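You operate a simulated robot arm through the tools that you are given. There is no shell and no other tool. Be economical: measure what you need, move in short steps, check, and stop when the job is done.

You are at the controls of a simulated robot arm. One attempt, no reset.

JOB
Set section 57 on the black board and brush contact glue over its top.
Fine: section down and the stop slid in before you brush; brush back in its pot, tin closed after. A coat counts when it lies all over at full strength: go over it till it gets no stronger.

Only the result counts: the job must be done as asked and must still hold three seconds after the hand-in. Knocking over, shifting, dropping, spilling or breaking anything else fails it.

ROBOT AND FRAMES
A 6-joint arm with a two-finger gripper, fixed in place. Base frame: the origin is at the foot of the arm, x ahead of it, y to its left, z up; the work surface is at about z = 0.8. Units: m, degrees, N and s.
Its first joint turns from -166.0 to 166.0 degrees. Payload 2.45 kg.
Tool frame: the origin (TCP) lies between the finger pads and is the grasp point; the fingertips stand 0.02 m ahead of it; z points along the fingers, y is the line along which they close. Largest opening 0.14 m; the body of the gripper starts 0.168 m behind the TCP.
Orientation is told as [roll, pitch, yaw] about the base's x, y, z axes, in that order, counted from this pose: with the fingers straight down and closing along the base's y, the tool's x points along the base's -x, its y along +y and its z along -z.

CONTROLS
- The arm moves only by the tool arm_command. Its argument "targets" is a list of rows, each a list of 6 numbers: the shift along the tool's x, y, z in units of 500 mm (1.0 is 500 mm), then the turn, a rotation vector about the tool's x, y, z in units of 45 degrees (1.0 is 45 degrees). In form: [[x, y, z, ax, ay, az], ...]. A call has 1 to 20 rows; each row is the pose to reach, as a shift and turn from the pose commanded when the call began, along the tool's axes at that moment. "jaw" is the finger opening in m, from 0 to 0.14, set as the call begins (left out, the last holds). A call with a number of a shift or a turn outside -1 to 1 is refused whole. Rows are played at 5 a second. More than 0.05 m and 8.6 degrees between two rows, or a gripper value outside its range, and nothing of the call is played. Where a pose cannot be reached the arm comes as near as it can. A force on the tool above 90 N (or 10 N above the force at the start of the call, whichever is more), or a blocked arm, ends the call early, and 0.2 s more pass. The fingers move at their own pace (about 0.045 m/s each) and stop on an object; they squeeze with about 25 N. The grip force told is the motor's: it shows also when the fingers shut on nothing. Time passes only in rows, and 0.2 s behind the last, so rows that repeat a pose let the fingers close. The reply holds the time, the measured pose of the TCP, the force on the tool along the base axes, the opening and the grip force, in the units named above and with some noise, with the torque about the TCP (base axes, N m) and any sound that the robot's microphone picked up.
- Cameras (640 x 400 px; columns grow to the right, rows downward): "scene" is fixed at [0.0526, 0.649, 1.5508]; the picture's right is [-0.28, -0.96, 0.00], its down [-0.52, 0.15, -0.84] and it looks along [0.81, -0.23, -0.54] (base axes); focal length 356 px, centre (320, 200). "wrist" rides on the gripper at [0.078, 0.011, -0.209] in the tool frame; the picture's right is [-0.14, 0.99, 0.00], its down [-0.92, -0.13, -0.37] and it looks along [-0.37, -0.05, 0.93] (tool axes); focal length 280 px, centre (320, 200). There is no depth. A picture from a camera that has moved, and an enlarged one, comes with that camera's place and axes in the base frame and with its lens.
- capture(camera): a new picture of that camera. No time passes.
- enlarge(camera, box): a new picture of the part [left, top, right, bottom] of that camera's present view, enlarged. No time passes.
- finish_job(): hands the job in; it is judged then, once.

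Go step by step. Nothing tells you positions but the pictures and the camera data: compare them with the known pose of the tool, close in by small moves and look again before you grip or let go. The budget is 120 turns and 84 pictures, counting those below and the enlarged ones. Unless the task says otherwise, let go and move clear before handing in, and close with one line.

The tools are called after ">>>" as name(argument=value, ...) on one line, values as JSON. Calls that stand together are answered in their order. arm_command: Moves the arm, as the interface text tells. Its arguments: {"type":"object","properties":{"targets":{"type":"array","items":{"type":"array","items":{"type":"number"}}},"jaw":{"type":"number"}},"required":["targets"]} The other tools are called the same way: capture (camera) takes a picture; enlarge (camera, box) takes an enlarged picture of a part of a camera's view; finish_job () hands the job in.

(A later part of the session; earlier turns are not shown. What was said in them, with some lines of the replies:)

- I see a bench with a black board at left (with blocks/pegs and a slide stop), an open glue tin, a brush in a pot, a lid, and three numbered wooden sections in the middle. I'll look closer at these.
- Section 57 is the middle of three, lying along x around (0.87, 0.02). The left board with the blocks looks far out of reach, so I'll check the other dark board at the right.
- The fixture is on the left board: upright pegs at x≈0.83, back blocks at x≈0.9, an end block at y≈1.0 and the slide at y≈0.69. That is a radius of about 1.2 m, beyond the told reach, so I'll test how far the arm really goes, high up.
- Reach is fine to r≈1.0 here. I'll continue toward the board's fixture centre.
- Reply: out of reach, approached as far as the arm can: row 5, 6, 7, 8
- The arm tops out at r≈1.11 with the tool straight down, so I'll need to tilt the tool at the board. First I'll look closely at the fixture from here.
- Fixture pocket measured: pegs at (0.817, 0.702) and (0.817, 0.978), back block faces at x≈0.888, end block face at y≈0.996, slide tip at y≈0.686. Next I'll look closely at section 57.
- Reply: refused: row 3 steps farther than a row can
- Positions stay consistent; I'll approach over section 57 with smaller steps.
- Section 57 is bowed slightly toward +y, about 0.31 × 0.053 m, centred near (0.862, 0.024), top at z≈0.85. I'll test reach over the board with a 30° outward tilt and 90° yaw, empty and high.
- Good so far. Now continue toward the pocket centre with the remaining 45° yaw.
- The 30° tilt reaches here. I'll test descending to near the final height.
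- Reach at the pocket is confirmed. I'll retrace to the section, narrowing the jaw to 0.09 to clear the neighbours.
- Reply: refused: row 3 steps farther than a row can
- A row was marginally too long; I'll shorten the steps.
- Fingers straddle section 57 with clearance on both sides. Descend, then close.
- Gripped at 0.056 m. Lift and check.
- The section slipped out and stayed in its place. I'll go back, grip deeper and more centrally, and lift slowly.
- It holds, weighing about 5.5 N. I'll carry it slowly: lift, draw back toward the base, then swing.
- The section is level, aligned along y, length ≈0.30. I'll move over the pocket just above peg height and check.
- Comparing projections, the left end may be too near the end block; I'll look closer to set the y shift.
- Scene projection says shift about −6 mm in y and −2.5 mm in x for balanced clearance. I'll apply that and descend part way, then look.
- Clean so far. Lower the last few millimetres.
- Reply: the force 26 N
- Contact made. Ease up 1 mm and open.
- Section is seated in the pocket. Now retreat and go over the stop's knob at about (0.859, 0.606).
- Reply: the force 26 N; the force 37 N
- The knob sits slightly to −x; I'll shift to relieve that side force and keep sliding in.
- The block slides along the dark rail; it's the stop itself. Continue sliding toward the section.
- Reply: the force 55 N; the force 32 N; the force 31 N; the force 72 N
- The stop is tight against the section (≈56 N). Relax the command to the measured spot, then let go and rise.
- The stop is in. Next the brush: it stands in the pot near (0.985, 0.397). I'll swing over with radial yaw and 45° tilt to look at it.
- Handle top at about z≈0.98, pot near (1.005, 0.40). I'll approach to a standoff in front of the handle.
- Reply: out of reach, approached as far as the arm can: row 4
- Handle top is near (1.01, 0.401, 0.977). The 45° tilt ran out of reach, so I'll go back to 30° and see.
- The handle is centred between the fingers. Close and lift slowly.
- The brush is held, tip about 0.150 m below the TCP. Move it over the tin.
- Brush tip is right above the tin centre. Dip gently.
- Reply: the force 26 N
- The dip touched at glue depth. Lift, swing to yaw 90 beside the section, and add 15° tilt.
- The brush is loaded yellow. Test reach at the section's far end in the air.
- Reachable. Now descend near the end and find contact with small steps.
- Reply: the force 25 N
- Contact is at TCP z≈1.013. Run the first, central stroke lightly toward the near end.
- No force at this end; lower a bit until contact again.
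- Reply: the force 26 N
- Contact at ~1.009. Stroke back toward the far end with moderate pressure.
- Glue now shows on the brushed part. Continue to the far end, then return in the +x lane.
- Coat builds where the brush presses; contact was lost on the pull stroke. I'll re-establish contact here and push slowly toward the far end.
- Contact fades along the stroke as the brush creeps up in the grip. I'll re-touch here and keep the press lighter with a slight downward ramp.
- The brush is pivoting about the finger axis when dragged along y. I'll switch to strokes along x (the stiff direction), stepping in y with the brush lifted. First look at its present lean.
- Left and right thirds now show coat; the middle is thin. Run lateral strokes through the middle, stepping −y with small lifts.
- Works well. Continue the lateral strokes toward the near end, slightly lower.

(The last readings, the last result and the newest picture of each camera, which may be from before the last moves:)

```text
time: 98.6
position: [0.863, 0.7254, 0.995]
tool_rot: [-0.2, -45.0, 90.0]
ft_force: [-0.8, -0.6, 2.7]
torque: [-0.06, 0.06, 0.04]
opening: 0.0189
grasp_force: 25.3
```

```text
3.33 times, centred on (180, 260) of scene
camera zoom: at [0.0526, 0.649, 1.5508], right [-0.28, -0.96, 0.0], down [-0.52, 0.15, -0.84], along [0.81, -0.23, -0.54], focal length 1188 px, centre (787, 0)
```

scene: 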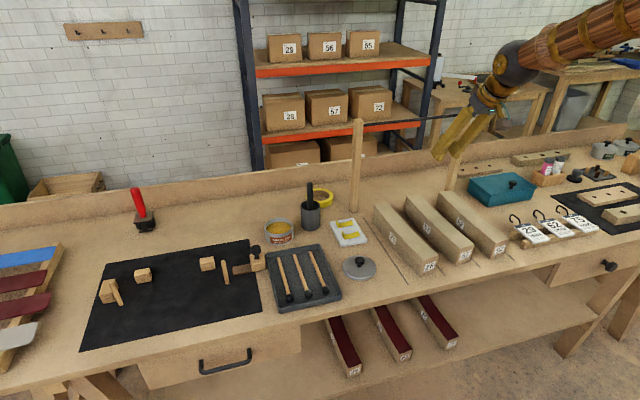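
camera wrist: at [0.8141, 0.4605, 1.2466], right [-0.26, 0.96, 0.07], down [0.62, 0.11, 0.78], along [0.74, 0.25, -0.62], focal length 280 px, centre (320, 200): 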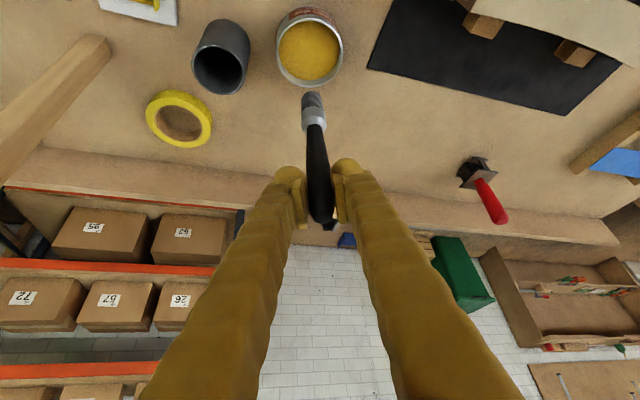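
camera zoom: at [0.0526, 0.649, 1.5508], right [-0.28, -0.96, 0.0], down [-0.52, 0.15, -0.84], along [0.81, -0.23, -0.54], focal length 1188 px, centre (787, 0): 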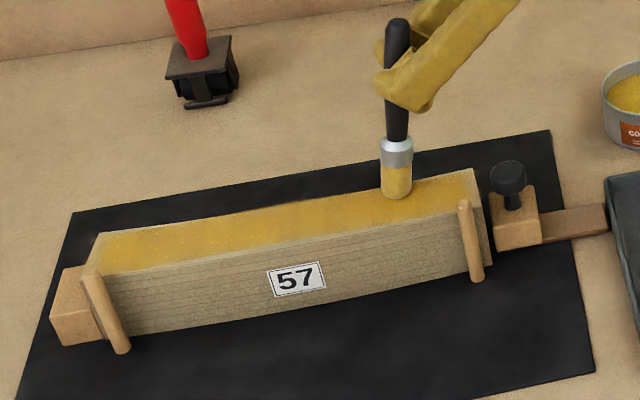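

>>> arm_command(targets=[[0.0205, 0, -0.0305, 0, 0, 0], [0.0276, 0, -0.0234, 0, 0, 0], [0.0276, 0.026, -0.0234, 0, 0, 0], [0.0276, 0.052, -0.0234, 0, 0, 0], [0.0459, 0.048, -0.0559, 0, 0, 0], [0.053, 0.048, -0.0488, 0, 0, 0], [0.053, 0.021, -0.0488, 0, 0, 0], [0.053, -0.008, -0.0488, 0, 0, 0], [0.0714, -0.008, -0.0814, 0, 0, 0], [0.0785, -0.008, -0.0743, 0, 0, 0], [0.0785, 0.018, -0.0743, 0, 0, 0], [0.0785, 0.044, -0.0743, 0, 0, 0], [0.081, 0.042, -0.091, 0, 0, 0], [0.0885, 0.042, -0.0835, 0, 0, 0], [0.0885, 0.016, -0.0835, 0, 0, 0], [0.0885, -0.01, -0.0835, 0, 0, 0], [0.07, -0.01, -0.1, 0, 0, 0], [0.03, 0, -0.14, 0, 0, 0], [-0.02, 0, -0.19, 0, 0, 0]])

>>> enlarge(camera="scene", box=[90, 220, 260, 310])

```text
time: 102.6
position: [0.8642, 0.6655, 1.0678]
tool_rot: [0.0, -45.0, 90.0]
ft_force: [-0.8, -0.2, -0.5]
torque: [0.02, 0.0, 0.0]
opening: 0.0188
grasp_force: 25.0
```

```text
3.76 times, centred on (175, 265) of scene
camera zoom: at [0.0526, 0.649, 1.5508], right [-0.28, -0.96, 0.0], down [-0.52, 0.15, -0.84], along [0.81, -0.23, -0.54], focal length 1342 px, centre (866, -45)
```

zoom: 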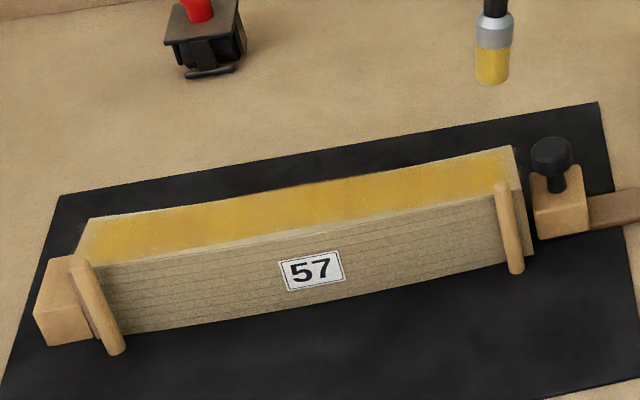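

A good coat, with lighter strips along the edges. I'll go over it again with wider lateral strokes.

>>> arm_command(targets=[[0.05, -0.0156, 0.05, 0, 0, 0], [0.093, -0.0156, 0.1, 0, 0, 0], [0.1002, -0.0156, 0.1072, 0, 0, 0], [0.1002, 0.018, 0.1072, 0, 0, 0], [0.1002, 0.052, 0.1072, 0, 0, 0], [0.0648, 0.06, 0.1284, 0, 0, 0], [0.0719, 0.062, 0.1355, 0, 0, 0], [0.0719, 0.023, 0.1355, 0, 0, 0], [0.0719, -0.0156, 0.1355, 0, 0, 0], [0.0365, -0.0156, 0.1567, 0, 0, 0], [0.0436, -0.0156, 0.1638, 0, 0, 0], [0.0436, 0.023, 0.1638, 0, 0, 0], [0.0436, 0.063, 0.1638, 0, 0, 0], [0.0082, 0.066, 0.185, 0, 0, 0], [0.0153, 0.068, 0.1921, 0, 0, 0], [0.0153, 0.028, 0.1921, 0, 0, 0], [0.0153, -0.011, 0.1921, 0, 0, 0], [-0.0201, -0.01, 0.2133, 0, 0, 0], [-0.013, -0.01, 0.2204, 0, 0, 0], [-0.013, 0.03, 0.2204, 0, 0, 0]])

>>> arm_command(targets=[[0, 0.04, 0, 0, 0, 0], [-0.0354, 0.04, 0.0212, 0, 0, 0], [-0.0276, 0.04, 0.029, 0, 0, 0], [-0.0276, 0, 0.029, 0, 0, 0], [-0.0276, -0.038, 0.029, 0, 0, 0], [-0.0637, -0.038, 0.0495, 0, 0, 0], [-0.0559, -0.038, 0.0573, 0, 0, 0], [-0.0559, 0.001, 0.0573, 0, 0, 0], [-0.0559, 0.04, 0.0573, 0, 0, 0], [-0.092, 0.04, 0.0778, 0, 0, 0], [-0.0842, 0.04, 0.0856, 0, 0, 0], [-0.0842, 0.001, 0.0856, 0, 0, 0], [-0.0842, -0.038, 0.0856, 0, 0, 0], [-0.1203, -0.038, 0.1061, 0, 0, 0], [-0.1125, -0.038, 0.1139, 0, 0, 0], [-0.1125, 0, 0.1139, 0, 0, 0], [-0.1125, 0.039, 0.1139, 0, 0, 0]])

>>> enlarge(camera="scene", box=[90, 200, 260, 310])

```text
time: 106.8
position: [0.8498, 0.7478, 0.9955]
tool_rot: [0.0, -45.0, 90.0]
ft_force: [-0.5, 0.2, 0.2]
torque: [-0.02, -0.02, 0.04]
opening: 0.0191
grasp_force: 25.1
```

```text
time: 110.4
position: [0.8284, 0.8285, 0.9933]
tool_rot: [0.0, -45.0, 90.0]
ft_force: [-0.2, 0.1, 0.3]
torque: [0.0, 0.02, -0.01]
opening: 0.0192
grasp_force: 25.5
```

```text
3.64 times, centred on (175, 255) of scene
camera zoom: at [0.0526, 0.649, 1.5508], right [-0.28, -0.96, 0.0], down [-0.52, 0.15, -0.84], along [0.81, -0.23, -0.54], focal length 1296 px, centre (847, 0)
```

zoom: 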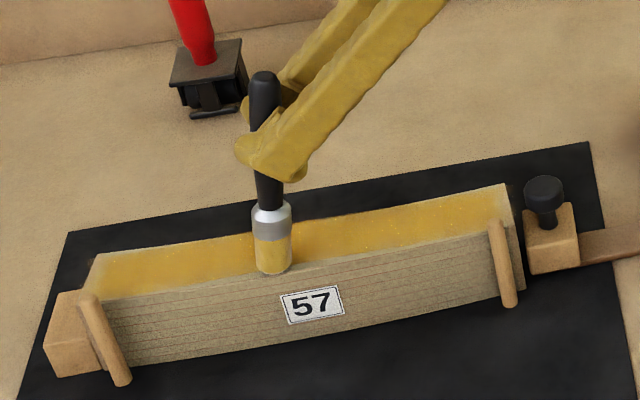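

Force is near zero, so the contact is too light; lower slightly and check.

>>> arm_command(targets=[[0.0021, 0, 0.0021, 0, 0, 0], [0.0042, 0, 0.0042, 0, 0, 0]])

```text
time: 111.0
position: [0.8277, 0.8285, 0.9927]
tool_rot: [-0.1, -45.2, 90.1]
ft_force: [1.2, -0.2, 11.0]
torque: [0.13, -0.09, -0.02]
opening: 0.0186
grasp_force: 25.2
```

>>> arm_command(targets=[[-0.001, -0.038, -0.001, 0, 0, 0], [-0.001, -0.076, -0.001, 0, 0, 0], [-0.0364, -0.076, 0.0202, 0, 0, 0], [-0.0293, -0.076, 0.0273, 0, 0, 0], [-0.0293, -0.038, 0.0273, 0, 0, 0], [-0.0293, 0, 0.0273, 0, 0, 0], [-0.0647, 0, 0.0485, 0, 0, 0], [-0.0576, 0, 0.0556, 0, 0, 0], [-0.0576, -0.039, 0.0556, 0, 0, 0], [-0.0576, -0.078, 0.0556, 0, 0, 0], [-0.093, -0.08, 0.0768, 0, 0, 0], [-0.0859, -0.08, 0.0839, 0, 0, 0], [-0.0859, -0.04, 0.0839, 0, 0, 0], [-0.0859, -0.004, 0.0839, 0, 0, 0], [-0.1213, -0.006, 0.1051, 0, 0, 0], [-0.1142, -0.006, 0.1122, 0, 0, 0], [-0.1142, -0.045, 0.1122, 0, 0, 0], [-0.1142, -0.083, 0.1122, 0, 0, 0]])

>>> arm_command(targets=[[-0.0347, 0, 0.0219, 0, 0, 0], [-0.0276, 0, 0.029, 0, 0, 0], [-0.0276, 0.034, 0.029, 0, 0, 0], [-0.0276, 0.068, 0.029, 0, 0, 0], [-0.056, 0.066, 0.043, 0, 0, 0], [-0.0488, 0.066, 0.0502, 0, 0, 0], [-0.0488, 0.032, 0.0502, 0, 0, 0], [-0.0488, -0.002, 0.0502, 0, 0, 0]])

>>> enlarge(camera="scene", box=[90, 200, 260, 310])

```text
time: 114.8
position: [0.87, 0.9088, 0.9943]
tool_rot: [0.1, -45.1, 89.9]
ft_force: [0.2, 0.2, 0.7]
torque: [-0.09, 0.0, 0.02]
opening: 0.019
grasp_force: 25.4
```

```text
time: 116.6
position: [0.8714, 0.9417, 0.9914]
tool_rot: [0.1, -45.0, 90.0]
ft_force: [0.3, 0.2, 0.0]
torque: [-0.01, 0.02, -0.01]
opening: 0.0191
grasp_force: 25.0
```

```text
3.64 times, centred on (175, 255) of scene
camera zoom: at [0.0526, 0.649, 1.5508], right [-0.28, -0.96, 0.0], down [-0.52, 0.15, -0.84], along [0.81, -0.23, -0.54], focal length 1296 px, centre (847, 0)
```

zoom: 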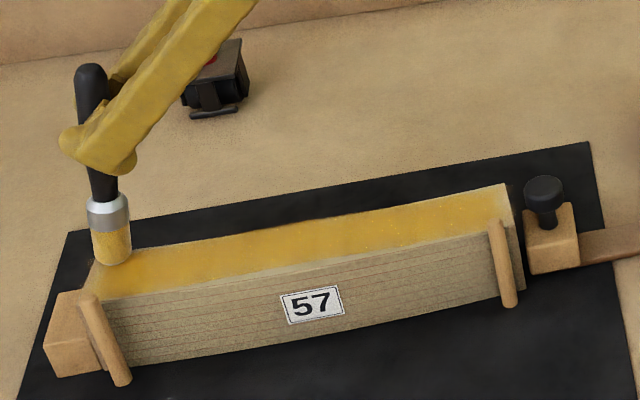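

The coat is building to a deeper tone. One more firmer pass from here back to the near end.

>>> arm_command(targets=[[0.0028, 0, 0.0028, 0, 0, 0], [0.0028, 0.034, 0.0028, 0, 0, 0], [0.0028, 0.066, 0.0028, 0, 0, 0], [0.0243, 0.068, -0.0323, 0, 0, 0], [0.0315, 0.072, -0.0251, 0, 0, 0], [0.0315, 0.036, -0.0251, 0, 0, 0], [0.0315, 0, -0.0251, 0, 0, 0], [0.053, 0.004, -0.0602, 0, 0, 0], [0.0602, 0.004, -0.053, 0, 0, 0], [0.0602, 0.042, -0.053, 0, 0, 0], [0.0602, 0.08, -0.053, 0, 0, 0], [0.0817, 0.082, -0.0881, 0, 0, 0], [0.0889, 0.082, -0.0809, 0, 0, 0], [0.0889, 0.045, -0.0809, 0, 0, 0], [0.0889, 0.008, -0.0809, 0, 0, 0], [0.1104, 0.009, -0.116, 0, 0, 0], [0.1176, 0.009, -0.1088, 0, 0, 0], [0.1176, 0.047, -0.1088, 0, 0, 0], [0.1176, 0.085, -0.1088, 0, 0, 0]])

>>> arm_command(targets=[[0.0215, 0, -0.0351, 0, 0, 0], [0.0287, 0, -0.0279, 0, 0, 0], [0.0287, -0.038, -0.0279, 0, 0, 0], [0.0287, -0.076, -0.0279, 0, 0, 0], [0.0502, -0.076, -0.063, 0, 0, 0], [0.0574, -0.076, -0.0558, 0, 0, 0], [0.0574, -0.038, -0.0558, 0, 0, 0], [0.0574, 0, -0.0558, 0, 0, 0], [0.0789, 0, -0.0909, 0, 0, 0], [0.0861, 0, -0.0837, 0, 0, 0], [0.0861, -0.038, -0.0837, 0, 0, 0], [0.0861, -0.076, -0.0837, 0, 0, 0], [0.1076, -0.077, -0.1188, 0, 0, 0], [0.1148, -0.077, -0.1116, 0, 0, 0], [0.1148, -0.039, -0.1116, 0, 0, 0], [0.1148, -0.001, -0.1116, 0, 0, 0], [0.1363, -0.002, -0.1467, 0, 0, 0], [0.1435, -0.002, -0.1395, 0, 0, 0], [0.1435, -0.04, -0.1395, 0, 0, 0], [0.1435, -0.08, -0.1395, 0, 0, 0]])

```text
time: 120.6
position: [0.8283, 0.863, 0.9896]
tool_rot: [0.1, -45.0, 90.1]
ft_force: [0.0, 2.3, 5.2]
torque: [0.32, 0.0, -0.03]
opening: 0.0187
grasp_force: 25.5
```

```text
time: 124.8
position: [0.8682, 0.7621, 0.9886]
tool_rot: [0.0, -45.0, 90.0]
ft_force: [-0.5, -0.4, 4.7]
torque: [0.03, 0.06, 0.01]
opening: 0.0188
grasp_force: 24.7
```

Steady ~5 N contact. Finish to the near end, then lift and look.

>>> arm_command(targets=[[0.0215, 0, -0.0351, 0, 0, 0], [0.0287, 0, -0.0279, 0, 0, 0], [0.0287, 0.04, -0.0279, 0, 0, 0], [0.0287, 0.078, -0.0279, 0, 0, 0], [0.0502, 0.076, -0.063, 0, 0, 0], [0.0574, 0.076, -0.0558, 0, 0, 0], [0.0574, 0.037, -0.0558, 0, 0, 0], [0.0574, -0.004, -0.0558, 0, 0, 0], [0.0789, -0.004, -0.0909, 0, 0, 0], [0.0861, -0.004, -0.0837, 0, 0, 0], [0.0861, 0.035, -0.0837, 0, 0, 0], [0.0861, 0.07, -0.0837, 0, 0, 0], [0.1076, 0.062, -0.1188, 0, 0, 0], [0.1148, 0.062, -0.1116, 0, 0, 0], [0.1148, 0.028, -0.1116, 0, 0, 0], [0.1148, -0.008, -0.1116, 0, 0, 0], [0.1268, -0.008, -0.1372, 0, 0, 0], [0.134, -0.008, -0.13, 0, 0, 0], [0.134, 0.025, -0.13, 0, 0, 0], [0.134, 0.058, -0.13, 0, 0, 0]])

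>>> arm_command(targets=[[-0.03, -0.02, -0.03, 0, 0, 0], [-0.08, -0.04, -0.08, 0, 0, 0], [-0.11, -0.05, -0.14, 0, 0, 0]])

>>> enlarge(camera="scene", box=[90, 200, 270, 320])

```text
time: 129.0
position: [0.8393, 0.6701, 0.9864]
tool_rot: [-0.1, -45.0, 90.0]
ft_force: [0.7, -0.4, 3.6]
torque: [0.1, -0.07, 0.03]
opening: 0.0189
grasp_force: 25.3
```

```text
time: 129.8
position: [0.8616, 0.6585, 1.075]
tool_rot: [0.0, -45.0, 89.9]
ft_force: [-0.3, 0.5, -0.2]
torque: [0.0, 0.01, 0.05]
opening: 0.0187
grasp_force: 24.9
```

```text
3.33 times, centred on (180, 260) of scene
camera zoom: at [0.0526, 0.649, 1.5508], right [-0.28, -0.96, 0.0], down [-0.52, 0.15, -0.84], along [0.81, -0.23, -0.54], focal length 1188 px, centre (787, 0)
```

zoom: 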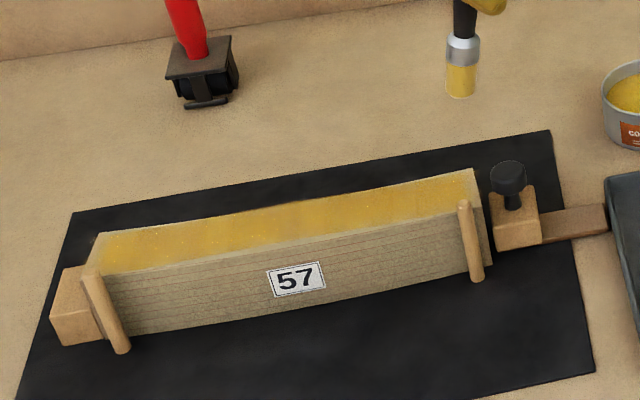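

>>> enlarge(camera="scene", box=[110, 245, 240, 295])

```text
4.92 times, centred on (175, 270) of scene
camera zoom: at [0.0526, 0.649, 1.5508], right [-0.28, -0.96, 0.0], down [-0.52, 0.15, -0.84], along [0.81, -0.23, -0.54], focal length 1755 px, centre (1034, -145)
```

zoom: 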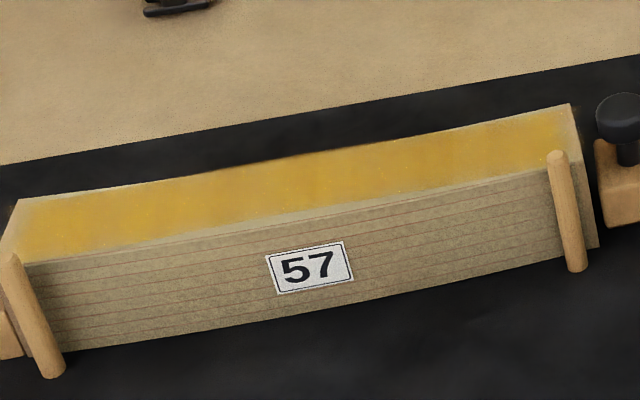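

The front edge strip and the near end are still pale. I'll do a front-edge pass with small lateral wiggles.

>>> arm_command(targets=[[0.06, -0.02, 0.06, 0, 0, 0], [0.1155, -0.0208, 0.1254, 0, 0, 0], [0.1226, -0.0208, 0.1325, 0, 0, 0], [0.1226, 0.017, 0.1325, 0, 0, 0], [0.1226, 0.0552, 0.1325, 0, 0, 0], [0.0929, 0.0552, 0.148, 0, 0, 0], [0.1004, 0.0552, 0.1555, 0, 0, 0], [0.1004, 0.03, 0.1555, 0, 0, 0], [0.0703, 0.075, 0.1706, 0, 0, 0], [0.0782, 0.075, 0.1785, 0, 0, 0], [0.0782, 0.05, 0.1785, 0, 0, 0], [0.0448, 0.078, 0.1961, 0, 0, 0], [0.0531, 0.079, 0.2044, 0, 0, 0], [0.0531, 0.054, 0.2044, 0, 0, 0], [0.0193, 0.081, 0.2216, 0, 0, 0], [0.028, 0.081, 0.2303, 0, 0, 0], [0.028, 0.056, 0.2303, 0, 0, 0], [-0.0061, 0.083, 0.247, 0, 0, 0], [0.003, 0.083, 0.2561, 0, 0, 0], [0.003, 0.058, 0.2561, 0, 0, 0]])

```text
time: 134.0
position: [0.8344, 0.7482, 0.984]
tool_rot: [-0.1, -45.0, 90.0]
ft_force: [-2.7, 0.9, 8.0]
torque: [0.22, 0.3, 0.04]
opening: 0.0192
grasp_force: 25.0
```

>>> arm_command(targets=[[-0.0326, 0.0252, 0.0184, 0, 0, 0], [-0.0253, 0.0252, 0.0257, 0, 0, 0], [-0.0253, 0.001, 0.0257, 0, 0, 0], [-0.058, 0.026, 0.0438, 0, 0, 0], [-0.0505, 0.026, 0.0513, 0, 0, 0], [-0.0505, 0.001, 0.0513, 0, 0, 0], [-0.0835, 0.027, 0.0693, 0, 0, 0], [-0.0758, 0.027, 0.077, 0, 0, 0], [-0.0758, 0.002, 0.077, 0, 0, 0], [-0.1089, 0.027, 0.0947, 0, 0, 0], [-0.101, 0.027, 0.1026, 0, 0, 0], [-0.101, 0.002, 0.1026, 0, 0, 0], [-0.1344, 0.026, 0.1202, 0, 0, 0], [-0.1263, 0.026, 0.1283, 0, 0, 0], [-0.1263, 0.001, 0.1283, 0, 0, 0], [-0.1599, 0.025, 0.1457, 0, 0, 0], [-0.1516, 0.025, 0.154, 0, 0, 0], [-0.1516, 0, 0.154, 0, 0, 0]])

```text
time: 137.8
position: [0.8351, 0.8567, 0.9827]
tool_rot: [0.1, -45.1, 89.9]
ft_force: [-2.1, 1.0, 9.1]
torque: [0.27, 0.3, 0.02]
opening: 0.0192
grasp_force: 24.9
```

>>> arm_command(targets=[[-0.0326, 0.0232, 0.0184, 0, 0, 0], [-0.0253, 0.0232, 0.0257, 0, 0, 0], [-0.0253, -0.002, 0.0257, 0, 0, 0], [-0.058, 0.0212, 0.0438, 0, 0, 0], [-0.0505, 0.0212, 0.0513, 0, 0, 0], [-0.0505, -0.004, 0.0513, 0, 0, 0], [-0.0835, 0.0182, 0.0693, 0, 0, 0], [-0.0758, 0.0182, 0.077, 0, 0, 0], [-0.0758, -0.007, 0.077, 0, 0, 0], [-0.1089, 0.0112, 0.0947, 0, 0, 0], [-0.101, 0.0112, 0.1026, 0, 0, 0], [-0.101, -0.014, 0.1026, 0, 0, 0], [-0.132, -0.0068, 0.1178, 0, 0, 0], [-0.1239, -0.0068, 0.1259, 0, 0, 0], [-0.1239, -0.03, 0.1259, 0, 0, 0], [-0.1518, -0.0068, 0.1376, 0, 0, 0], [-0.1437, -0.0068, 0.1457, 0, 0, 0], [-0.1437, -0.042, 0.1457, 0, 0, 0], [-0.1437, -0.0788, 0.1457, 0, 0, 0]])

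>>> enlarge(camera="scene", box=[110, 225, 240, 295])

```text
time: 141.8
position: [0.8731, 0.9594, 0.9816]
tool_rot: [-0.1, -45.1, 90.1]
ft_force: [-3.4, 0.2, 10.4]
torque: [0.27, 0.44, 0.06]
opening: 0.0193
grasp_force: 25.4
```

```text
4.92 times, centred on (175, 260) of scene
camera zoom: at [0.0526, 0.649, 1.5508], right [-0.28, -0.96, 0.0], down [-0.52, 0.15, -0.84], along [0.81, -0.23, -0.54], focal length 1755 px, centre (1034, -95)
```

zoom: 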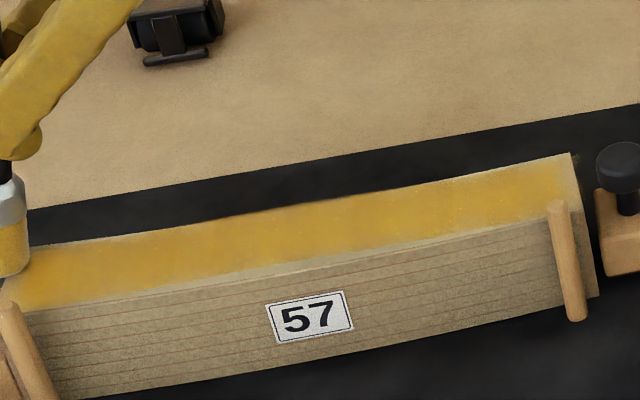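

Front strip improved. One more sweep at the far end, then lift and travel to the near end for a sweep slightly beyond.

>>> arm_command(targets=[[-0.0085, 0, 0.0085, 0, 0, 0], [-0.0085, 0.036, 0.0085, 0, 0, 0], [-0.0085, 0.07, 0.0085, 0, 0, 0], [-0.0085, 0.03, 0.0085, 0, 0, 0], [-0.03, 0.01, -0.03, 0, 0, 0], [0.03, 0.01, -0.09, 0, 0, 0], [0.09, 0.01, -0.15, 0, 0, 0], [0.15, 0.01, -0.21, 0, 0, 0], [0.21, 0.01, -0.27, 0, 0, 0], [0.27, 0.01, -0.33, 0, 0, 0], [0.33, 0.01, -0.39, 0, 0, 0], [0.38, 0.004, -0.44, 0, 0, 0]])

```text
time: 144.4
position: [0.8751, 0.6666, 1.0028]
tool_rot: [0.0, -45.0, 90.0]
ft_force: [-0.7, 0.0, -1.1]
torque: [0.01, 0.01, 0.0]
opening: 0.0189
grasp_force: 25.0
```

>>> arm_command(targets=[[0.026, 0.006, 0.016, 0, 0, 0], [0.0359, 0.006, 0.0257, 0, 0, 0], [0.0359, 0.042, 0.0257, 0, 0, 0], [0.0359, 0.078, 0.0257, 0, 0, 0], [0.0366, 0.042, 0.0264, 0, 0, 0], [0.0366, 0.006, 0.0264, 0, 0, 0]])

>>> arm_command(targets=[[-0.02, 0, -0.02, 0, 0, 0], [-0.08, 0, -0.08, 0, 0, 0], [-0.1, 0, -0.16, 0, 0, 0]])

>>> enlarge(camera="scene", box=[105, 200, 255, 300])

```text
time: 145.8
position: [0.8701, 0.6644, 0.9815]
tool_rot: [0.0, -45.0, 90.0]
ft_force: [0.1, 0.6, 0.0]
torque: [-0.06, 0.04, -0.01]
opening: 0.0192
grasp_force: 24.5
```

```text
time: 146.6
position: [0.8721, 0.6454, 1.071]
tool_rot: [0.1, -45.0, 89.9]
ft_force: [-0.4, 0.0, -0.2]
torque: [0.01, 0.02, 0.04]
opening: 0.0187
grasp_force: 25.6
```

```text
4.00 times, centred on (180, 250) of scene
camera zoom: at [0.0526, 0.649, 1.5508], right [-0.28, -0.96, 0.0], down [-0.52, 0.15, -0.84], along [0.81, -0.23, -0.54], focal length 1426 px, centre (880, 0)
```

zoom: 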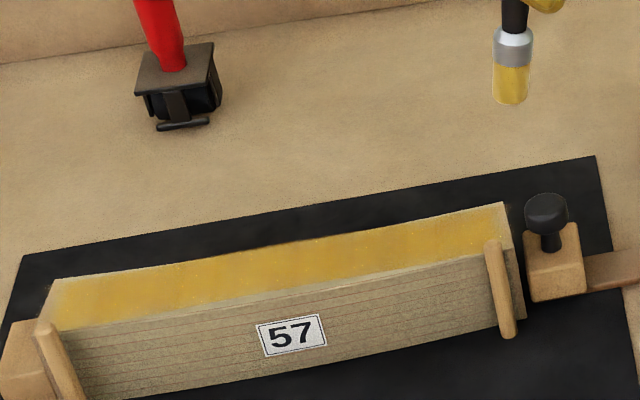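

The coat is even, with only thin margins left. I'll run one last full wide pass so it's at full strength right up to the edges.

>>> arm_command(targets=[[0.03, 0, 0.05, 0, 0, 0], [0.065, 0, 0.1, 0, 0, 0], [0.0967, 0, 0.1493, 0, 0, 0], [0.1038, 0, 0.1564, 0, 0, 0], [0.1038, 0.038, 0.1564, 0, 0, 0], [0.1038, 0.076, 0.1564, 0, 0, 0], [0.0684, 0.074, 0.1776, 0, 0, 0], [0.0759, 0.074, 0.1851, 0, 0, 0], [0.0759, 0.036, 0.1851, 0, 0, 0], [0.0759, 0, 0.1851, 0, 0, 0], [0.0401, 0, 0.2059, 0, 0, 0], [0.048, 0, 0.2138, 0, 0, 0], [0.048, 0.048, 0.2138, 0, 0, 0], [0.048, 0.096, 0.2138, 0, 0, 0], [0.0118, 0.1, 0.2342, 0, 0, 0], [0.0201, 0.1, 0.2425, 0, 0, 0], [0.0201, 0.05, 0.2425, 0, 0, 0], [0.0201, 0.004, 0.2425, 0, 0, 0]])

>>> arm_command(targets=[[-0.0354, 0.004, 0.0212, 0, 0, 0], [-0.0279, 0.004, 0.0287, 0, 0, 0], [-0.0279, 0.052, 0.0287, 0, 0, 0], [-0.0279, 0.1, 0.0287, 0, 0, 0], [-0.0637, 0.1, 0.0495, 0, 0, 0], [-0.0558, 0.101, 0.0574, 0, 0, 0], [-0.0558, 0.052, 0.0574, 0, 0, 0], [-0.0558, 0.004, 0.0574, 0, 0, 0], [-0.092, 0.004, 0.0778, 0, 0, 0], [-0.0837, 0.004, 0.0861, 0, 0, 0], [-0.0837, 0.053, 0.0861, 0, 0, 0], [-0.0837, 0.102, 0.0861, 0, 0, 0], [-0.1203, 0.102, 0.1061, 0, 0, 0], [-0.1116, 0.102, 0.1148, 0, 0, 0], [-0.1116, 0.053, 0.1148, 0, 0, 0], [-0.1116, 0.004, 0.1148, 0, 0, 0], [-0.1486, 0.004, 0.1344, 0, 0, 0], [-0.1395, 0.004, 0.1435, 0, 0, 0], [-0.1395, 0.053, 0.1435, 0, 0, 0], [-0.1395, 0.102, 0.1435, 0, 0, 0]])

>>> arm_command(targets=[[-0.0354, 0, 0.0212, 0, 0, 0], [-0.0279, 0, 0.0287, 0, 0, 0], [-0.0279, -0.048, 0.0287, 0, 0, 0], [-0.0279, -0.096, 0.0287, 0, 0, 0], [-0.0637, -0.096, 0.0495, 0, 0, 0], [-0.0558, -0.096, 0.0574, 0, 0, 0], [-0.0558, -0.05, 0.0574, 0, 0, 0], [-0.0558, -0.003, 0.0574, 0, 0, 0], [-0.092, -0.004, 0.0778, 0, 0, 0], [-0.0837, -0.004, 0.0861, 0, 0, 0], [-0.0837, -0.052, 0.0861, 0, 0, 0], [-0.0837, -0.1, 0.0861, 0, 0, 0], [-0.1203, -0.1, 0.1061, 0, 0, 0], [-0.1116, -0.1, 0.1148, 0, 0, 0], [-0.1116, -0.055, 0.1148, 0, 0, 0], [-0.1116, -0.01, 0.1148, 0, 0, 0], [-0.1486, -0.012, 0.1344, 0, 0, 0], [-0.1395, -0.014, 0.1435, 0, 0, 0], [-0.1395, -0.06, 0.1435, 0, 0, 0], [-0.1395, -0.104, 0.1435, 0, 0, 0]])

>>> arm_command(targets=[[-0.0354, 0, 0.0212, 0, 0, 0], [-0.0279, 0, 0.0287, 0, 0, 0], [-0.0279, 0.036, 0.0287, 0, 0, 0], [-0.0279, 0.07, 0.0287, 0, 0, 0], [-0.058, 0.07, 0.0438, 0, 0, 0], [-0.0505, 0.068, 0.0513, 0, 0, 0], [-0.0505, 0.034, 0.0513, 0, 0, 0], [-0.0505, 0, 0.0513, 0, 0, 0], [-0.08, 0, 0.02, 0, 0, 0], [-0.11, 0, -0.05, 0, 0, 0], [-0.06, 0, -0.13, 0, 0, 0]])

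>>> enlarge(camera="scene", box=[105, 170, 255, 300])

```text
time: 150.4
position: [0.8667, 0.7224, 0.9776]
tool_rot: [0.0, -45.0, 89.9]
ft_force: [0.6, 0.3, -0.6]
torque: [0.03, 0.01, -0.01]
opening: 0.0191
grasp_force: 25.1
```

```text
time: 154.6
position: [0.8144, 0.823, 0.9791]
tool_rot: [0.0, -45.1, 90.0]
ft_force: [1.7, 0.7, -0.3]
torque: [0.04, 0.01, 0.03]
opening: 0.0191
grasp_force: 25.0
```

```text
time: 158.8
position: [0.8683, 0.9226, 0.9766]
tool_rot: [0.0, -45.0, 89.9]
ft_force: [-0.6, -0.3, 0.2]
torque: [0.01, 0.05, 0.0]
opening: 0.0188
grasp_force: 25.5
```

```text
time: 161.2
position: [0.8678, 0.8994, 1.0418]
tool_rot: [0.1, -44.9, 90.0]
ft_force: [0.0, 0.3, -1.7]
torque: [0.04, -0.02, -0.03]
opening: 0.0186
grasp_force: 25.5
```

```text
3.08 times, centred on (180, 235) of scene
camera zoom: at [0.0526, 0.649, 1.5508], right [-0.28, -0.96, 0.0], down [-0.52, 0.15, -0.84], along [0.81, -0.23, -0.54], focal length 1097 px, centre (751, 92)
```

zoom: 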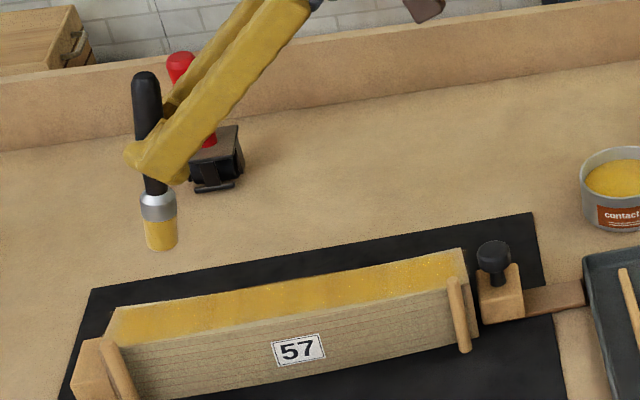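

The brush now leans about 11.6° outward with its tip ~0.113 m from the TCP. Next carry it back to the pot, turning yaw back and righting it to vertical.

>>> arm_command(targets=[[0.0444, 0.0194, -0.0767, 0.101, 0, 0.101], [0.0889, 0.0389, -0.1534, 0.202, 0, 0.202], [0.1333, 0.0583, -0.2301, 0.303, 0, 0.303], [0.1777, 0.0777, -0.3069, 0.404, 0, 0.404], [0.222, 0.097, -0.3836, 0.505, 0, 0.505], [0.2666, 0.1166, -0.4603, 0.606, 0, 0.606], [0.311, 0.136, -0.537, 0.707, 0, 0.707]])

>>> arm_command(targets=[[0, 0, 0, 0, 0.13, 0], [0, 0, 0, 0, 0.258, 0]])

>>> capture(camera="wrist")

```text
time: 162.8
position: [0.8008, 0.5969, 1.1201]
tool_rot: [0.0, -45.0, 45.0]
ft_force: [0.1, -0.4, -0.4]
torque: [0.01, -0.01, 0.04]
opening: 0.0188
grasp_force: 25.0
```

```text
time: 163.4
position: [0.8007, 0.5966, 1.1238]
tool_rot: [0.1, -33.3, 45.0]
ft_force: [-1.2, 0.4, -1.1]
torque: [-0.03, -0.01, 0.01]
opening: 0.0186
grasp_force: 24.8
```

```text
6 pictures are left
camera wrist: at [0.6648, 0.4782, 1.2556], right [-0.62, 0.78, 0.08], down [0.49, 0.31, 0.81], along [0.61, 0.54, -0.58], focal length 280 px, centre (320, 200)
```

wrist: 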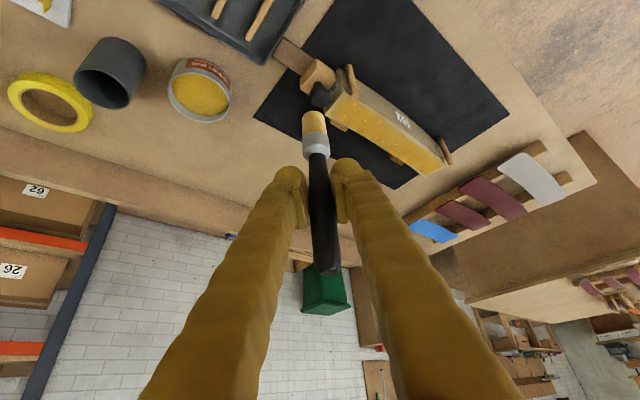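

The top looks fully and evenly covered from here. Move over the pot.

>>> arm_command(targets=[[-0.002, -0.082, 0.002, 0.04, 0, 0.061], [-0.005, -0.164, 0.003, 0.08, 0, 0.1215], [-0.007, -0.246, 0.005, 0.12, 0, 0.182], [-0.009, -0.327, 0.006, 0.159, 0, 0.243], [-0.011, -0.409, 0.008, 0.199, 0, 0.304], [-0.014, -0.491, 0.009, 0.239, 0, 0.365], [-0.016, -0.573, 0.011, 0.279, 0, 0.4255]])

>>> capture(camera="scene")

```text
time: 165.0
position: [1.0116, 0.4046, 1.1245]
tool_rot: [0.1, -33.4, 22.0]
ft_force: [-0.4, 0.2, 0.2]
torque: [-0.01, 0.04, -0.02]
opening: 0.0188
grasp_force: 25.0
```

```text
5 pictures are left
```

scene: 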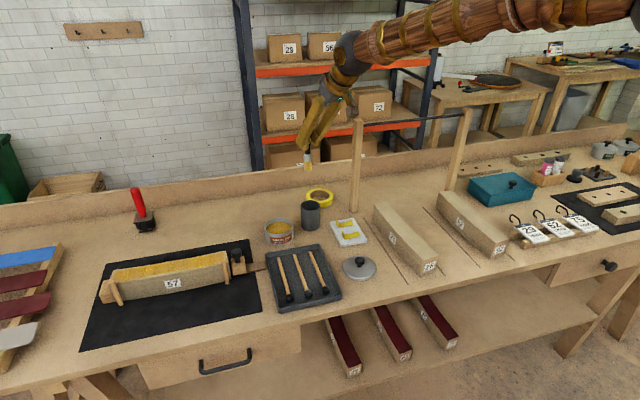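

Aligned within a few mm; nudge and lower to just above the rim, then check.

>>> arm_command(targets=[[0.044, -0.0066, 0.062, 0, 0, 0], [0.088, -0.0066, 0.124, 0, 0, 0], [0.1326, -0.0066, 0.187, 0, 0, 0]])

>>> enlarge(camera="scene", box=[260, 140, 370, 245])

```text
time: 165.8
position: [1.0076, 0.4018, 1.0087]
tool_rot: [0.1, -33.5, 22.2]
ft_force: [-0.2, 0.1, -0.6]
torque: [-0.02, 0.03, 0.03]
opening: 0.0188
grasp_force: 25.0
```

```text
3.81 times, centred on (315, 192) of scene
camera zoom: at [0.0526, 0.649, 1.5508], right [-0.28, -0.96, 0.0], down [-0.52, 0.15, -0.84], along [0.81, -0.23, -0.54], focal length 1358 px, centre (339, 229)
```

zoom: 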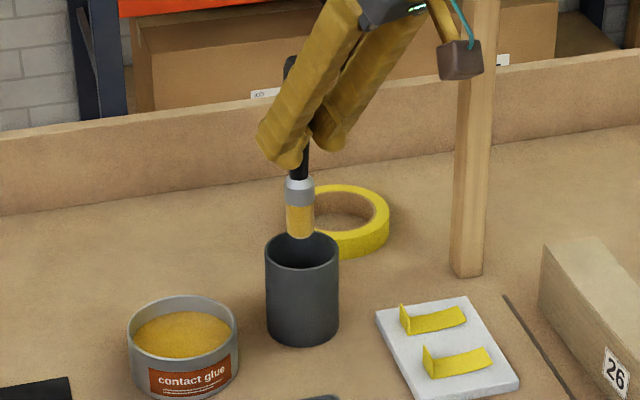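

Tip is right over the pot opening. Lower in.

>>> arm_command(targets=[[0.02, 0, 0.03, 0, 0, 0], [0.04, 0, 0.06, 0, 0, 0], [0.06, 0, 0.09, 0, 0, 0], [0.078, 0, 0.118, 0, 0, 0], [0.0933, 0, 0.142, 0, 0, 0]])

```text
time: 167.0
position: [1.0082, 0.399, 0.924]
tool_rot: [0.1, -33.4, 22.1]
ft_force: [0.2, -0.4, -1.2]
torque: [0.02, 0.01, -0.02]
opening: 0.0191
grasp_force: 24.6
```

>>> arm_command(targets=[[0.0044, 0, 0.0067, 0, 0, 0], [0.0088, 0, 0.0134, 0, 0, 0]])

```text
time: 167.6
position: [1.0077, 0.398, 0.9172]
tool_rot: [0.2, -33.4, 22.1]
ft_force: [0.4, -0.2, 0.2]
torque: [-0.03, -0.02, -0.03]
opening: 0.019
grasp_force: 25.1
```

>>> arm_command(jaw=0.06, targets=[[0, 0, 0, 0, 0, 0], [0, 0, 0, 0, 0, 0], [0, 0, 0, 0, 0, 0]])

>>> arm_command(targets=[[0.01, 0, -0.03, 0, 0, 0], [0.03, 0, -0.09, 0, 0, 0], [0.06, 0, -0.16, 0, 0, 0], [0.09, 0, -0.24, 0, 0, 0], [0.12, 0, -0.32, 0, 0, 0], [0.14, 0, -0.4, 0, 0, 0]])

>>> capture(camera="wrist")

```text
time: 168.4
position: [1.0079, 0.3986, 0.9162]
tool_rot: [0.1, -33.4, 22.0]
ft_force: [0.3, -0.2, 0.3]
torque: [0.04, 0.0, -0.03]
opening: 0.0602
grasp_force: 0.1
```

```text
time: 169.8
position: [0.8531, 0.3344, 1.0438]
tool_rot: [0.1, -33.3, 22.1]
ft_force: [0.3, 0.0, 0.3]
torque: [0.04, -0.03, -0.01]
opening: 0.06
grasp_force: 0.0
```

```text
3 pictures are left
camera wrist: at [0.6814, 0.2769, 1.1754], right [-0.27, 0.96, 0.08], down [0.57, 0.09, 0.81], along [0.77, 0.26, -0.58], focal length 280 px, centre (320, 200)
```

wrist: 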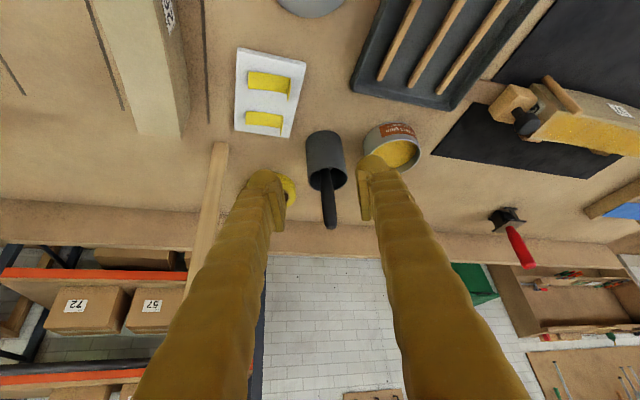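

The brush stands back in its pot. Now the lid: knob near (0.773, 0.321). Move above it and look.

>>> arm_command(targets=[[0.067, 0.009, 0.03, 0, 0, 0], [0.1345, 0.018, 0.06, 0, 0, 0], [0.2, 0.027, 0.09, 0, 0, 0], [0.269, 0.0354, 0.12, 0, 0, 0]])

>>> capture(camera="wrist")

```text
time: 170.8
position: [0.772, 0.3207, 0.9195]
tool_rot: [0.1, -33.4, 22.0]
ft_force: [-0.3, 0.0, 0.1]
torque: [-0.01, 0.01, -0.01]
opening: 0.0598
grasp_force: 0.1
```

```text
2 pictures are left
camera wrist: at [0.6003, 0.2642, 1.0518], right [-0.27, 0.96, 0.08], down [0.57, 0.09, 0.81], along [0.78, 0.26, -0.57], focal length 280 px, centre (320, 200)
```

wrist: 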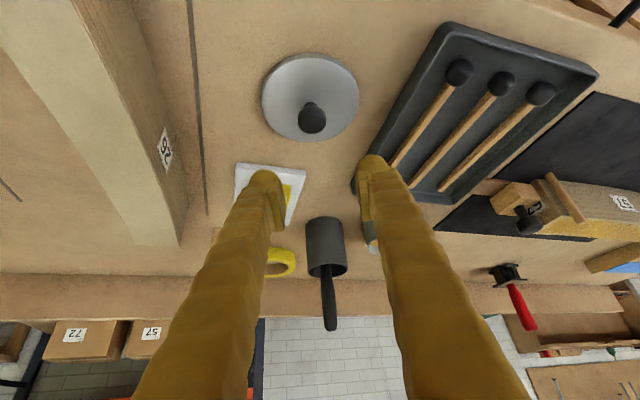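

Lower onto the knob at about (0.767, 0.319) and close.

>>> arm_command(targets=[[0.03, 0, 0.04, 0, 0, 0], [0.06, 0, 0.08, 0, 0, 0], [0.0874, 0, 0.1138, 0, 0, 0]])

>>> arm_command(jaw=0.0, targets=[[0, 0, 0, 0, 0, 0], [0, 0, 0, 0, 0, 0], [0, 0, 0, 0, 0, 0], [0, 0, 0, 0, 0, 0]])

>>> arm_command(targets=[[0.0055, 0, -0.0084, 0, 0, 0], [-0.011, 0, -0.0167, 0, 0, 0], [-0.0275, 0, -0.042, 0, 0, 0], [-0.055, 0, -0.084, 0, 0, 0]])

```text
time: 171.6
position: [0.7671, 0.3152, 0.8655]
tool_rot: [4.5, -32.3, 12.8]
ft_force: [0.9, -0.1, -0.3]
torque: [0.01, 0.02, 0.02]
opening: 0.0603
grasp_force: 0.0
out of reach, approached as far as the arm can: row 2, 3
```

```text
time: 172.6
position: [0.7682, 0.3161, 0.8665]
tool_rot: [-0.5, -33.0, 22.2]
ft_force: [0.1, -0.4, -0.5]
torque: [0.02, 0.0, -0.04]
opening: 0.0002
grasp_force: 22.2
```

```text
time: 173.6
position: [0.7731, 0.3106, 0.9038]
tool_rot: [-6.6, -33.5, 31.5]
ft_force: [-1.2, 0.9, -0.9]
torque: [-0.02, -0.13, -0.03]
opening: 0.0001
grasp_force: 25.0
out of reach, approached as far as the arm can: row 1, 3, 4
```

The tilt was too great at this radius and the arm couldn't follow; the lid wasn't touched noticeably. I'll back up and reorient to about 15° tilt.

>>> arm_command(jaw=0.06, targets=[[0, 0, -0.05, 0, 0, 0], [0, 0, -0.1, -0.014, 0.105, 0.043], [0, 0, -0.1, -0.029, 0.211, 0.085], [0, 0, -0.1, -0.043, 0.316, 0.128], [0, 0, -0.1, -0.058, 0.422, 0.171]])

```text
time: 174.8
position: [0.7446, 0.3039, 0.9458]
tool_rot: [5.6, -14.0, 14.8]
ft_force: [0.2, -0.1, -0.3]
torque: [0.01, -0.01, -0.02]
opening: 0.0601
grasp_force: 0.0
```

>>> arm_command(targets=[[0, 0, 0, 0.124, -0.022, 0], [0, 0, 0, 0.124, -0.022, 0]])

```text
time: 175.4
position: [0.745, 0.3019, 0.9459]
tool_rot: [0.0, -14.9, 14.7]
ft_force: [0.2, -0.1, 0.7]
torque: [0.0, 0.02, -0.01]
opening: 0.06
grasp_force: 0.2
```

Orientation is right now. Descend on the knob and close.

>>> arm_command(targets=[[-0.025, 0.0226, 0.07, 0, 0, 0], [-0.012, 0.0226, 0.14, 0, 0, 0], [-0.003, 0.0226, 0.185, 0, 0, 0], [0.004, 0.0226, 0.2142, 0, 0, 0]])

>>> arm_command(jaw=0.0, targets=[[0, 0, 0, 0, 0, 0], [0, 0, 0, 0, 0, 0], [0, 0, 0, 0, 0, 0], [0, 0, 0, 0, 0, 0]])

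```text
time: 176.4
position: [0.7668, 0.3191, 0.8421]
tool_rot: [0.1, -15.0, 14.7]
ft_force: [0.4, -0.8, -0.1]
torque: [-0.05, -0.05, 0.02]
opening: 0.0603
grasp_force: 0.1
```

```text
time: 177.4
position: [0.7663, 0.3186, 0.8418]
tool_rot: [0.1, -15.0, 14.8]
ft_force: [0.0, 0.1, -0.1]
torque: [-0.03, 0.02, 0.0]
opening: 0.0246
grasp_force: 25.5
```

The knob is gripped (25 mm). Lift gently.

>>> arm_command(targets=[[-0.005, 0, -0.019, 0, 0, 0], [-0.0125, 0, -0.047, 0, 0, 0], [-0.023, 0, -0.087, 0, 0, 0], [-0.034, 0, -0.127, 0, 0, 0], [-0.045, 0, -0.17, 0, 0, 0], [-0.0565, 0, -0.2125, 0, 0, 0]])

```text
time: 178.8
position: [0.7653, 0.3198, 0.9522]
tool_rot: [0.1, -15.1, 14.7]
ft_force: [0.2, 0.2, 0.1]
torque: [0.04, 0.02, -0.01]
opening: 0.0245
grasp_force: 24.7
```

Lid held. Carry it round to above the tin.

>>> arm_command(targets=[[-0.028, 0.0615, 0.004, 0, 0, 0], [-0.056, 0.123, 0.008, 0, 0, 0], [-0.0845, 0.1845, 0.012, 0, 0, 0], [-0.113, 0.246, 0.016, 0, 0, 0], [-0.141, 0.3075, 0.02, 0, 0, 0], [-0.169, 0.369, 0.024, 0, 0, 0], [-0.225, 0.3525, 0.039, 0, 0, 0], [-0.28, 0.336, 0.054, 0, 0, 0], [-0.336, 0.3195, 0.0685, 0, 0, 0], [-0.392, 0.303, 0.083, 0, 0, 0], [-0.4475, 0.2865, 0.098, 0, 0, 0], [-0.503, 0.27, 0.113, 0, 0, 0]])

>>> enlarge(camera="scene", box=[230, 160, 330, 250])

```text
time: 181.4
position: [0.9803, 0.516, 0.9627]
tool_rot: [0.3, -14.9, 14.8]
ft_force: [-0.4, 0.2, 0.4]
torque: [-0.02, 0.02, 0.0]
opening: 0.0245
grasp_force: 25.6
```

```text
4.44 times, centred on (280, 205) of scene
camera zoom: at [0.0526, 0.649, 1.5508], right [-0.28, -0.96, 0.0], down [-0.52, 0.15, -0.84], along [0.81, -0.23, -0.54], focal length 1584 px, centre (498, 178)
```

zoom: 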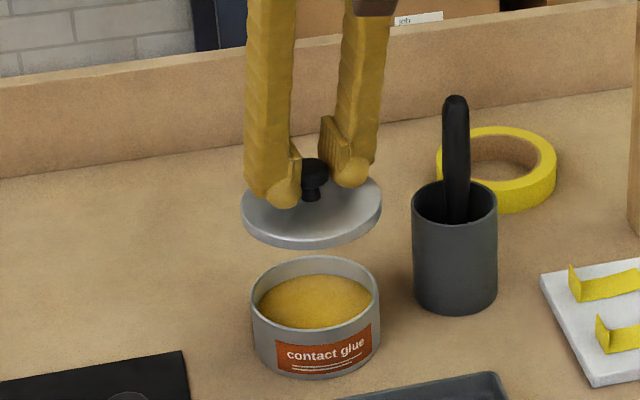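

The lid is level and nearly over the tin; shift 1.5 mm in +y and lower to just above the rim, then by touch.

>>> arm_command(targets=[[0.01, 0.003, 0.04, 0, 0, 0], [0.021, 0.003, 0.08, 0, 0, 0], [0.03, 0.003, 0.115, 0, 0, 0], [0.037, 0.003, 0.141, 0, 0, 0]])

>>> arm_command(targets=[[0.001, 0, 0.0039, 0, 0, 0], [0.002, 0, 0.0077, 0, 0, 0]])

```text
time: 182.4
position: [0.9821, 0.5188, 0.8891]
tool_rot: [0.1, -15.0, 14.7]
ft_force: [0.0, -0.8, 3.1]
torque: [0.09, 0.01, 0.05]
opening: 0.0243
grasp_force: 24.9
```

```text
time: 183.0
position: [0.9819, 0.5175, 0.887]
tool_rot: [0.1, -15.1, 14.7]
ft_force: [0.0, -8.5, 19.7]
torque: [0.14, -0.03, -0.04]
opening: 0.0244
grasp_force: 25.0
```

Contact at z≈0.888. Ease the pressure and use the last picture to check seating.

>>> arm_command(targets=[[-0.0008, 0, -0.0035, 0, 0, 0], [-0.0008, 0, -0.0035, 0, 0, 0]])

>>> enlarge(camera="scene", box=[245, 185, 325, 250])

```text
time: 183.6
position: [0.9805, 0.5177, 0.8854]
tool_rot: [0.1, -14.8, 14.6]
ft_force: [-0.2, 2.4, -1.5]
torque: [0.08, 0.02, 0.01]
opening: 0.0242
grasp_force: 25.2
```

```text
6.15 times, centred on (285, 218) of scene
camera zoom: at [0.0526, 0.649, 1.5508], right [-0.28, -0.96, 0.0], down [-0.52, 0.15, -0.84], along [0.81, -0.23, -0.54], focal length 2193 px, centre (535, 92)
```

zoom: 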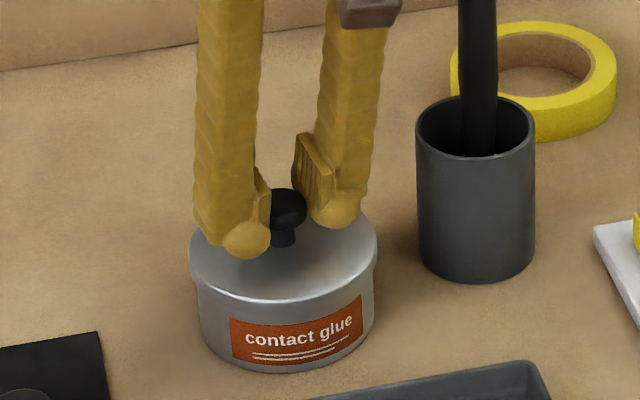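

The lid sits centred on the tin. One gentle press to be sure it's seated, then release.

>>> arm_command(targets=[[0.0012, 0, 0.0045, 0, 0, 0], [0.002, 0, 0.0075, 0, 0, 0]])

```text
time: 184.2
position: [0.9819, 0.5191, 0.8842]
tool_rot: [0.2, -15.1, 14.7]
ft_force: [-0.4, 2.3, 16.2]
torque: [-0.15, 0.39, -0.02]
opening: 0.0242
grasp_force: 25.2
```

>>> arm_command(targets=[[-0.0005, 0, -0.003, 0, 0, 0], [-0.0005, 0, -0.003, 0, 0, 0]])

>>> arm_command(jaw=0.06, targets=[[0, 0, 0, 0, 0, 0], [0, 0, 0, 0, 0, 0], [0, 0, 0, 0, 0, 0]])

>>> arm_command(targets=[[0, 0, -0.04, 0, 0, 0], [0, 0, -0.1, 0, 0, 0], [0, 0, -0.18, 0, 0, 0], [0, 0, -0.26, 0, 0, 0], [0.08, 0, -0.3, 0, 0, 0], [0.16, 0, -0.34, 0, 0, 0]])

```text
time: 184.8
position: [0.9804, 0.5186, 0.884]
tool_rot: [0.1, -15.0, 14.7]
ft_force: [4.0, 5.5, 5.7]
torque: [0.11, -0.12, 0.01]
opening: 0.0242
grasp_force: 25.5
```

```text
time: 185.6
position: [0.9817, 0.5177, 0.8841]
tool_rot: [0.1, -15.1, 14.7]
ft_force: [0.2, -0.2, -0.1]
torque: [0.02, 0.03, 0.0]
opening: 0.0602
grasp_force: 0.1
heard: snap
```

```text
time: 187.0
position: [0.8655, 0.488, 1.0279]
tool_rot: [0.1, -15.0, 14.7]
ft_force: [-0.4, 0.1, -0.3]
torque: [-0.01, -0.01, 0.0]
opening: 0.0599
grasp_force: 0.0
```

The lid snapped shut as I let go, and the arm is clear. The section, stop, coat, brush and tin are all as asked, as far as I could see. Handing in.

>>> finish_job()

```text
The job is handed in.
```

Section 57 is on the black board with the stop slid in against it and its top glued, the brush is back in its pot and the tin is closed. I had no pictures left for a final look. In the last ones the coat looked even, but thin pale margins showed along its edges, and the lid was centred before it snapped shut.
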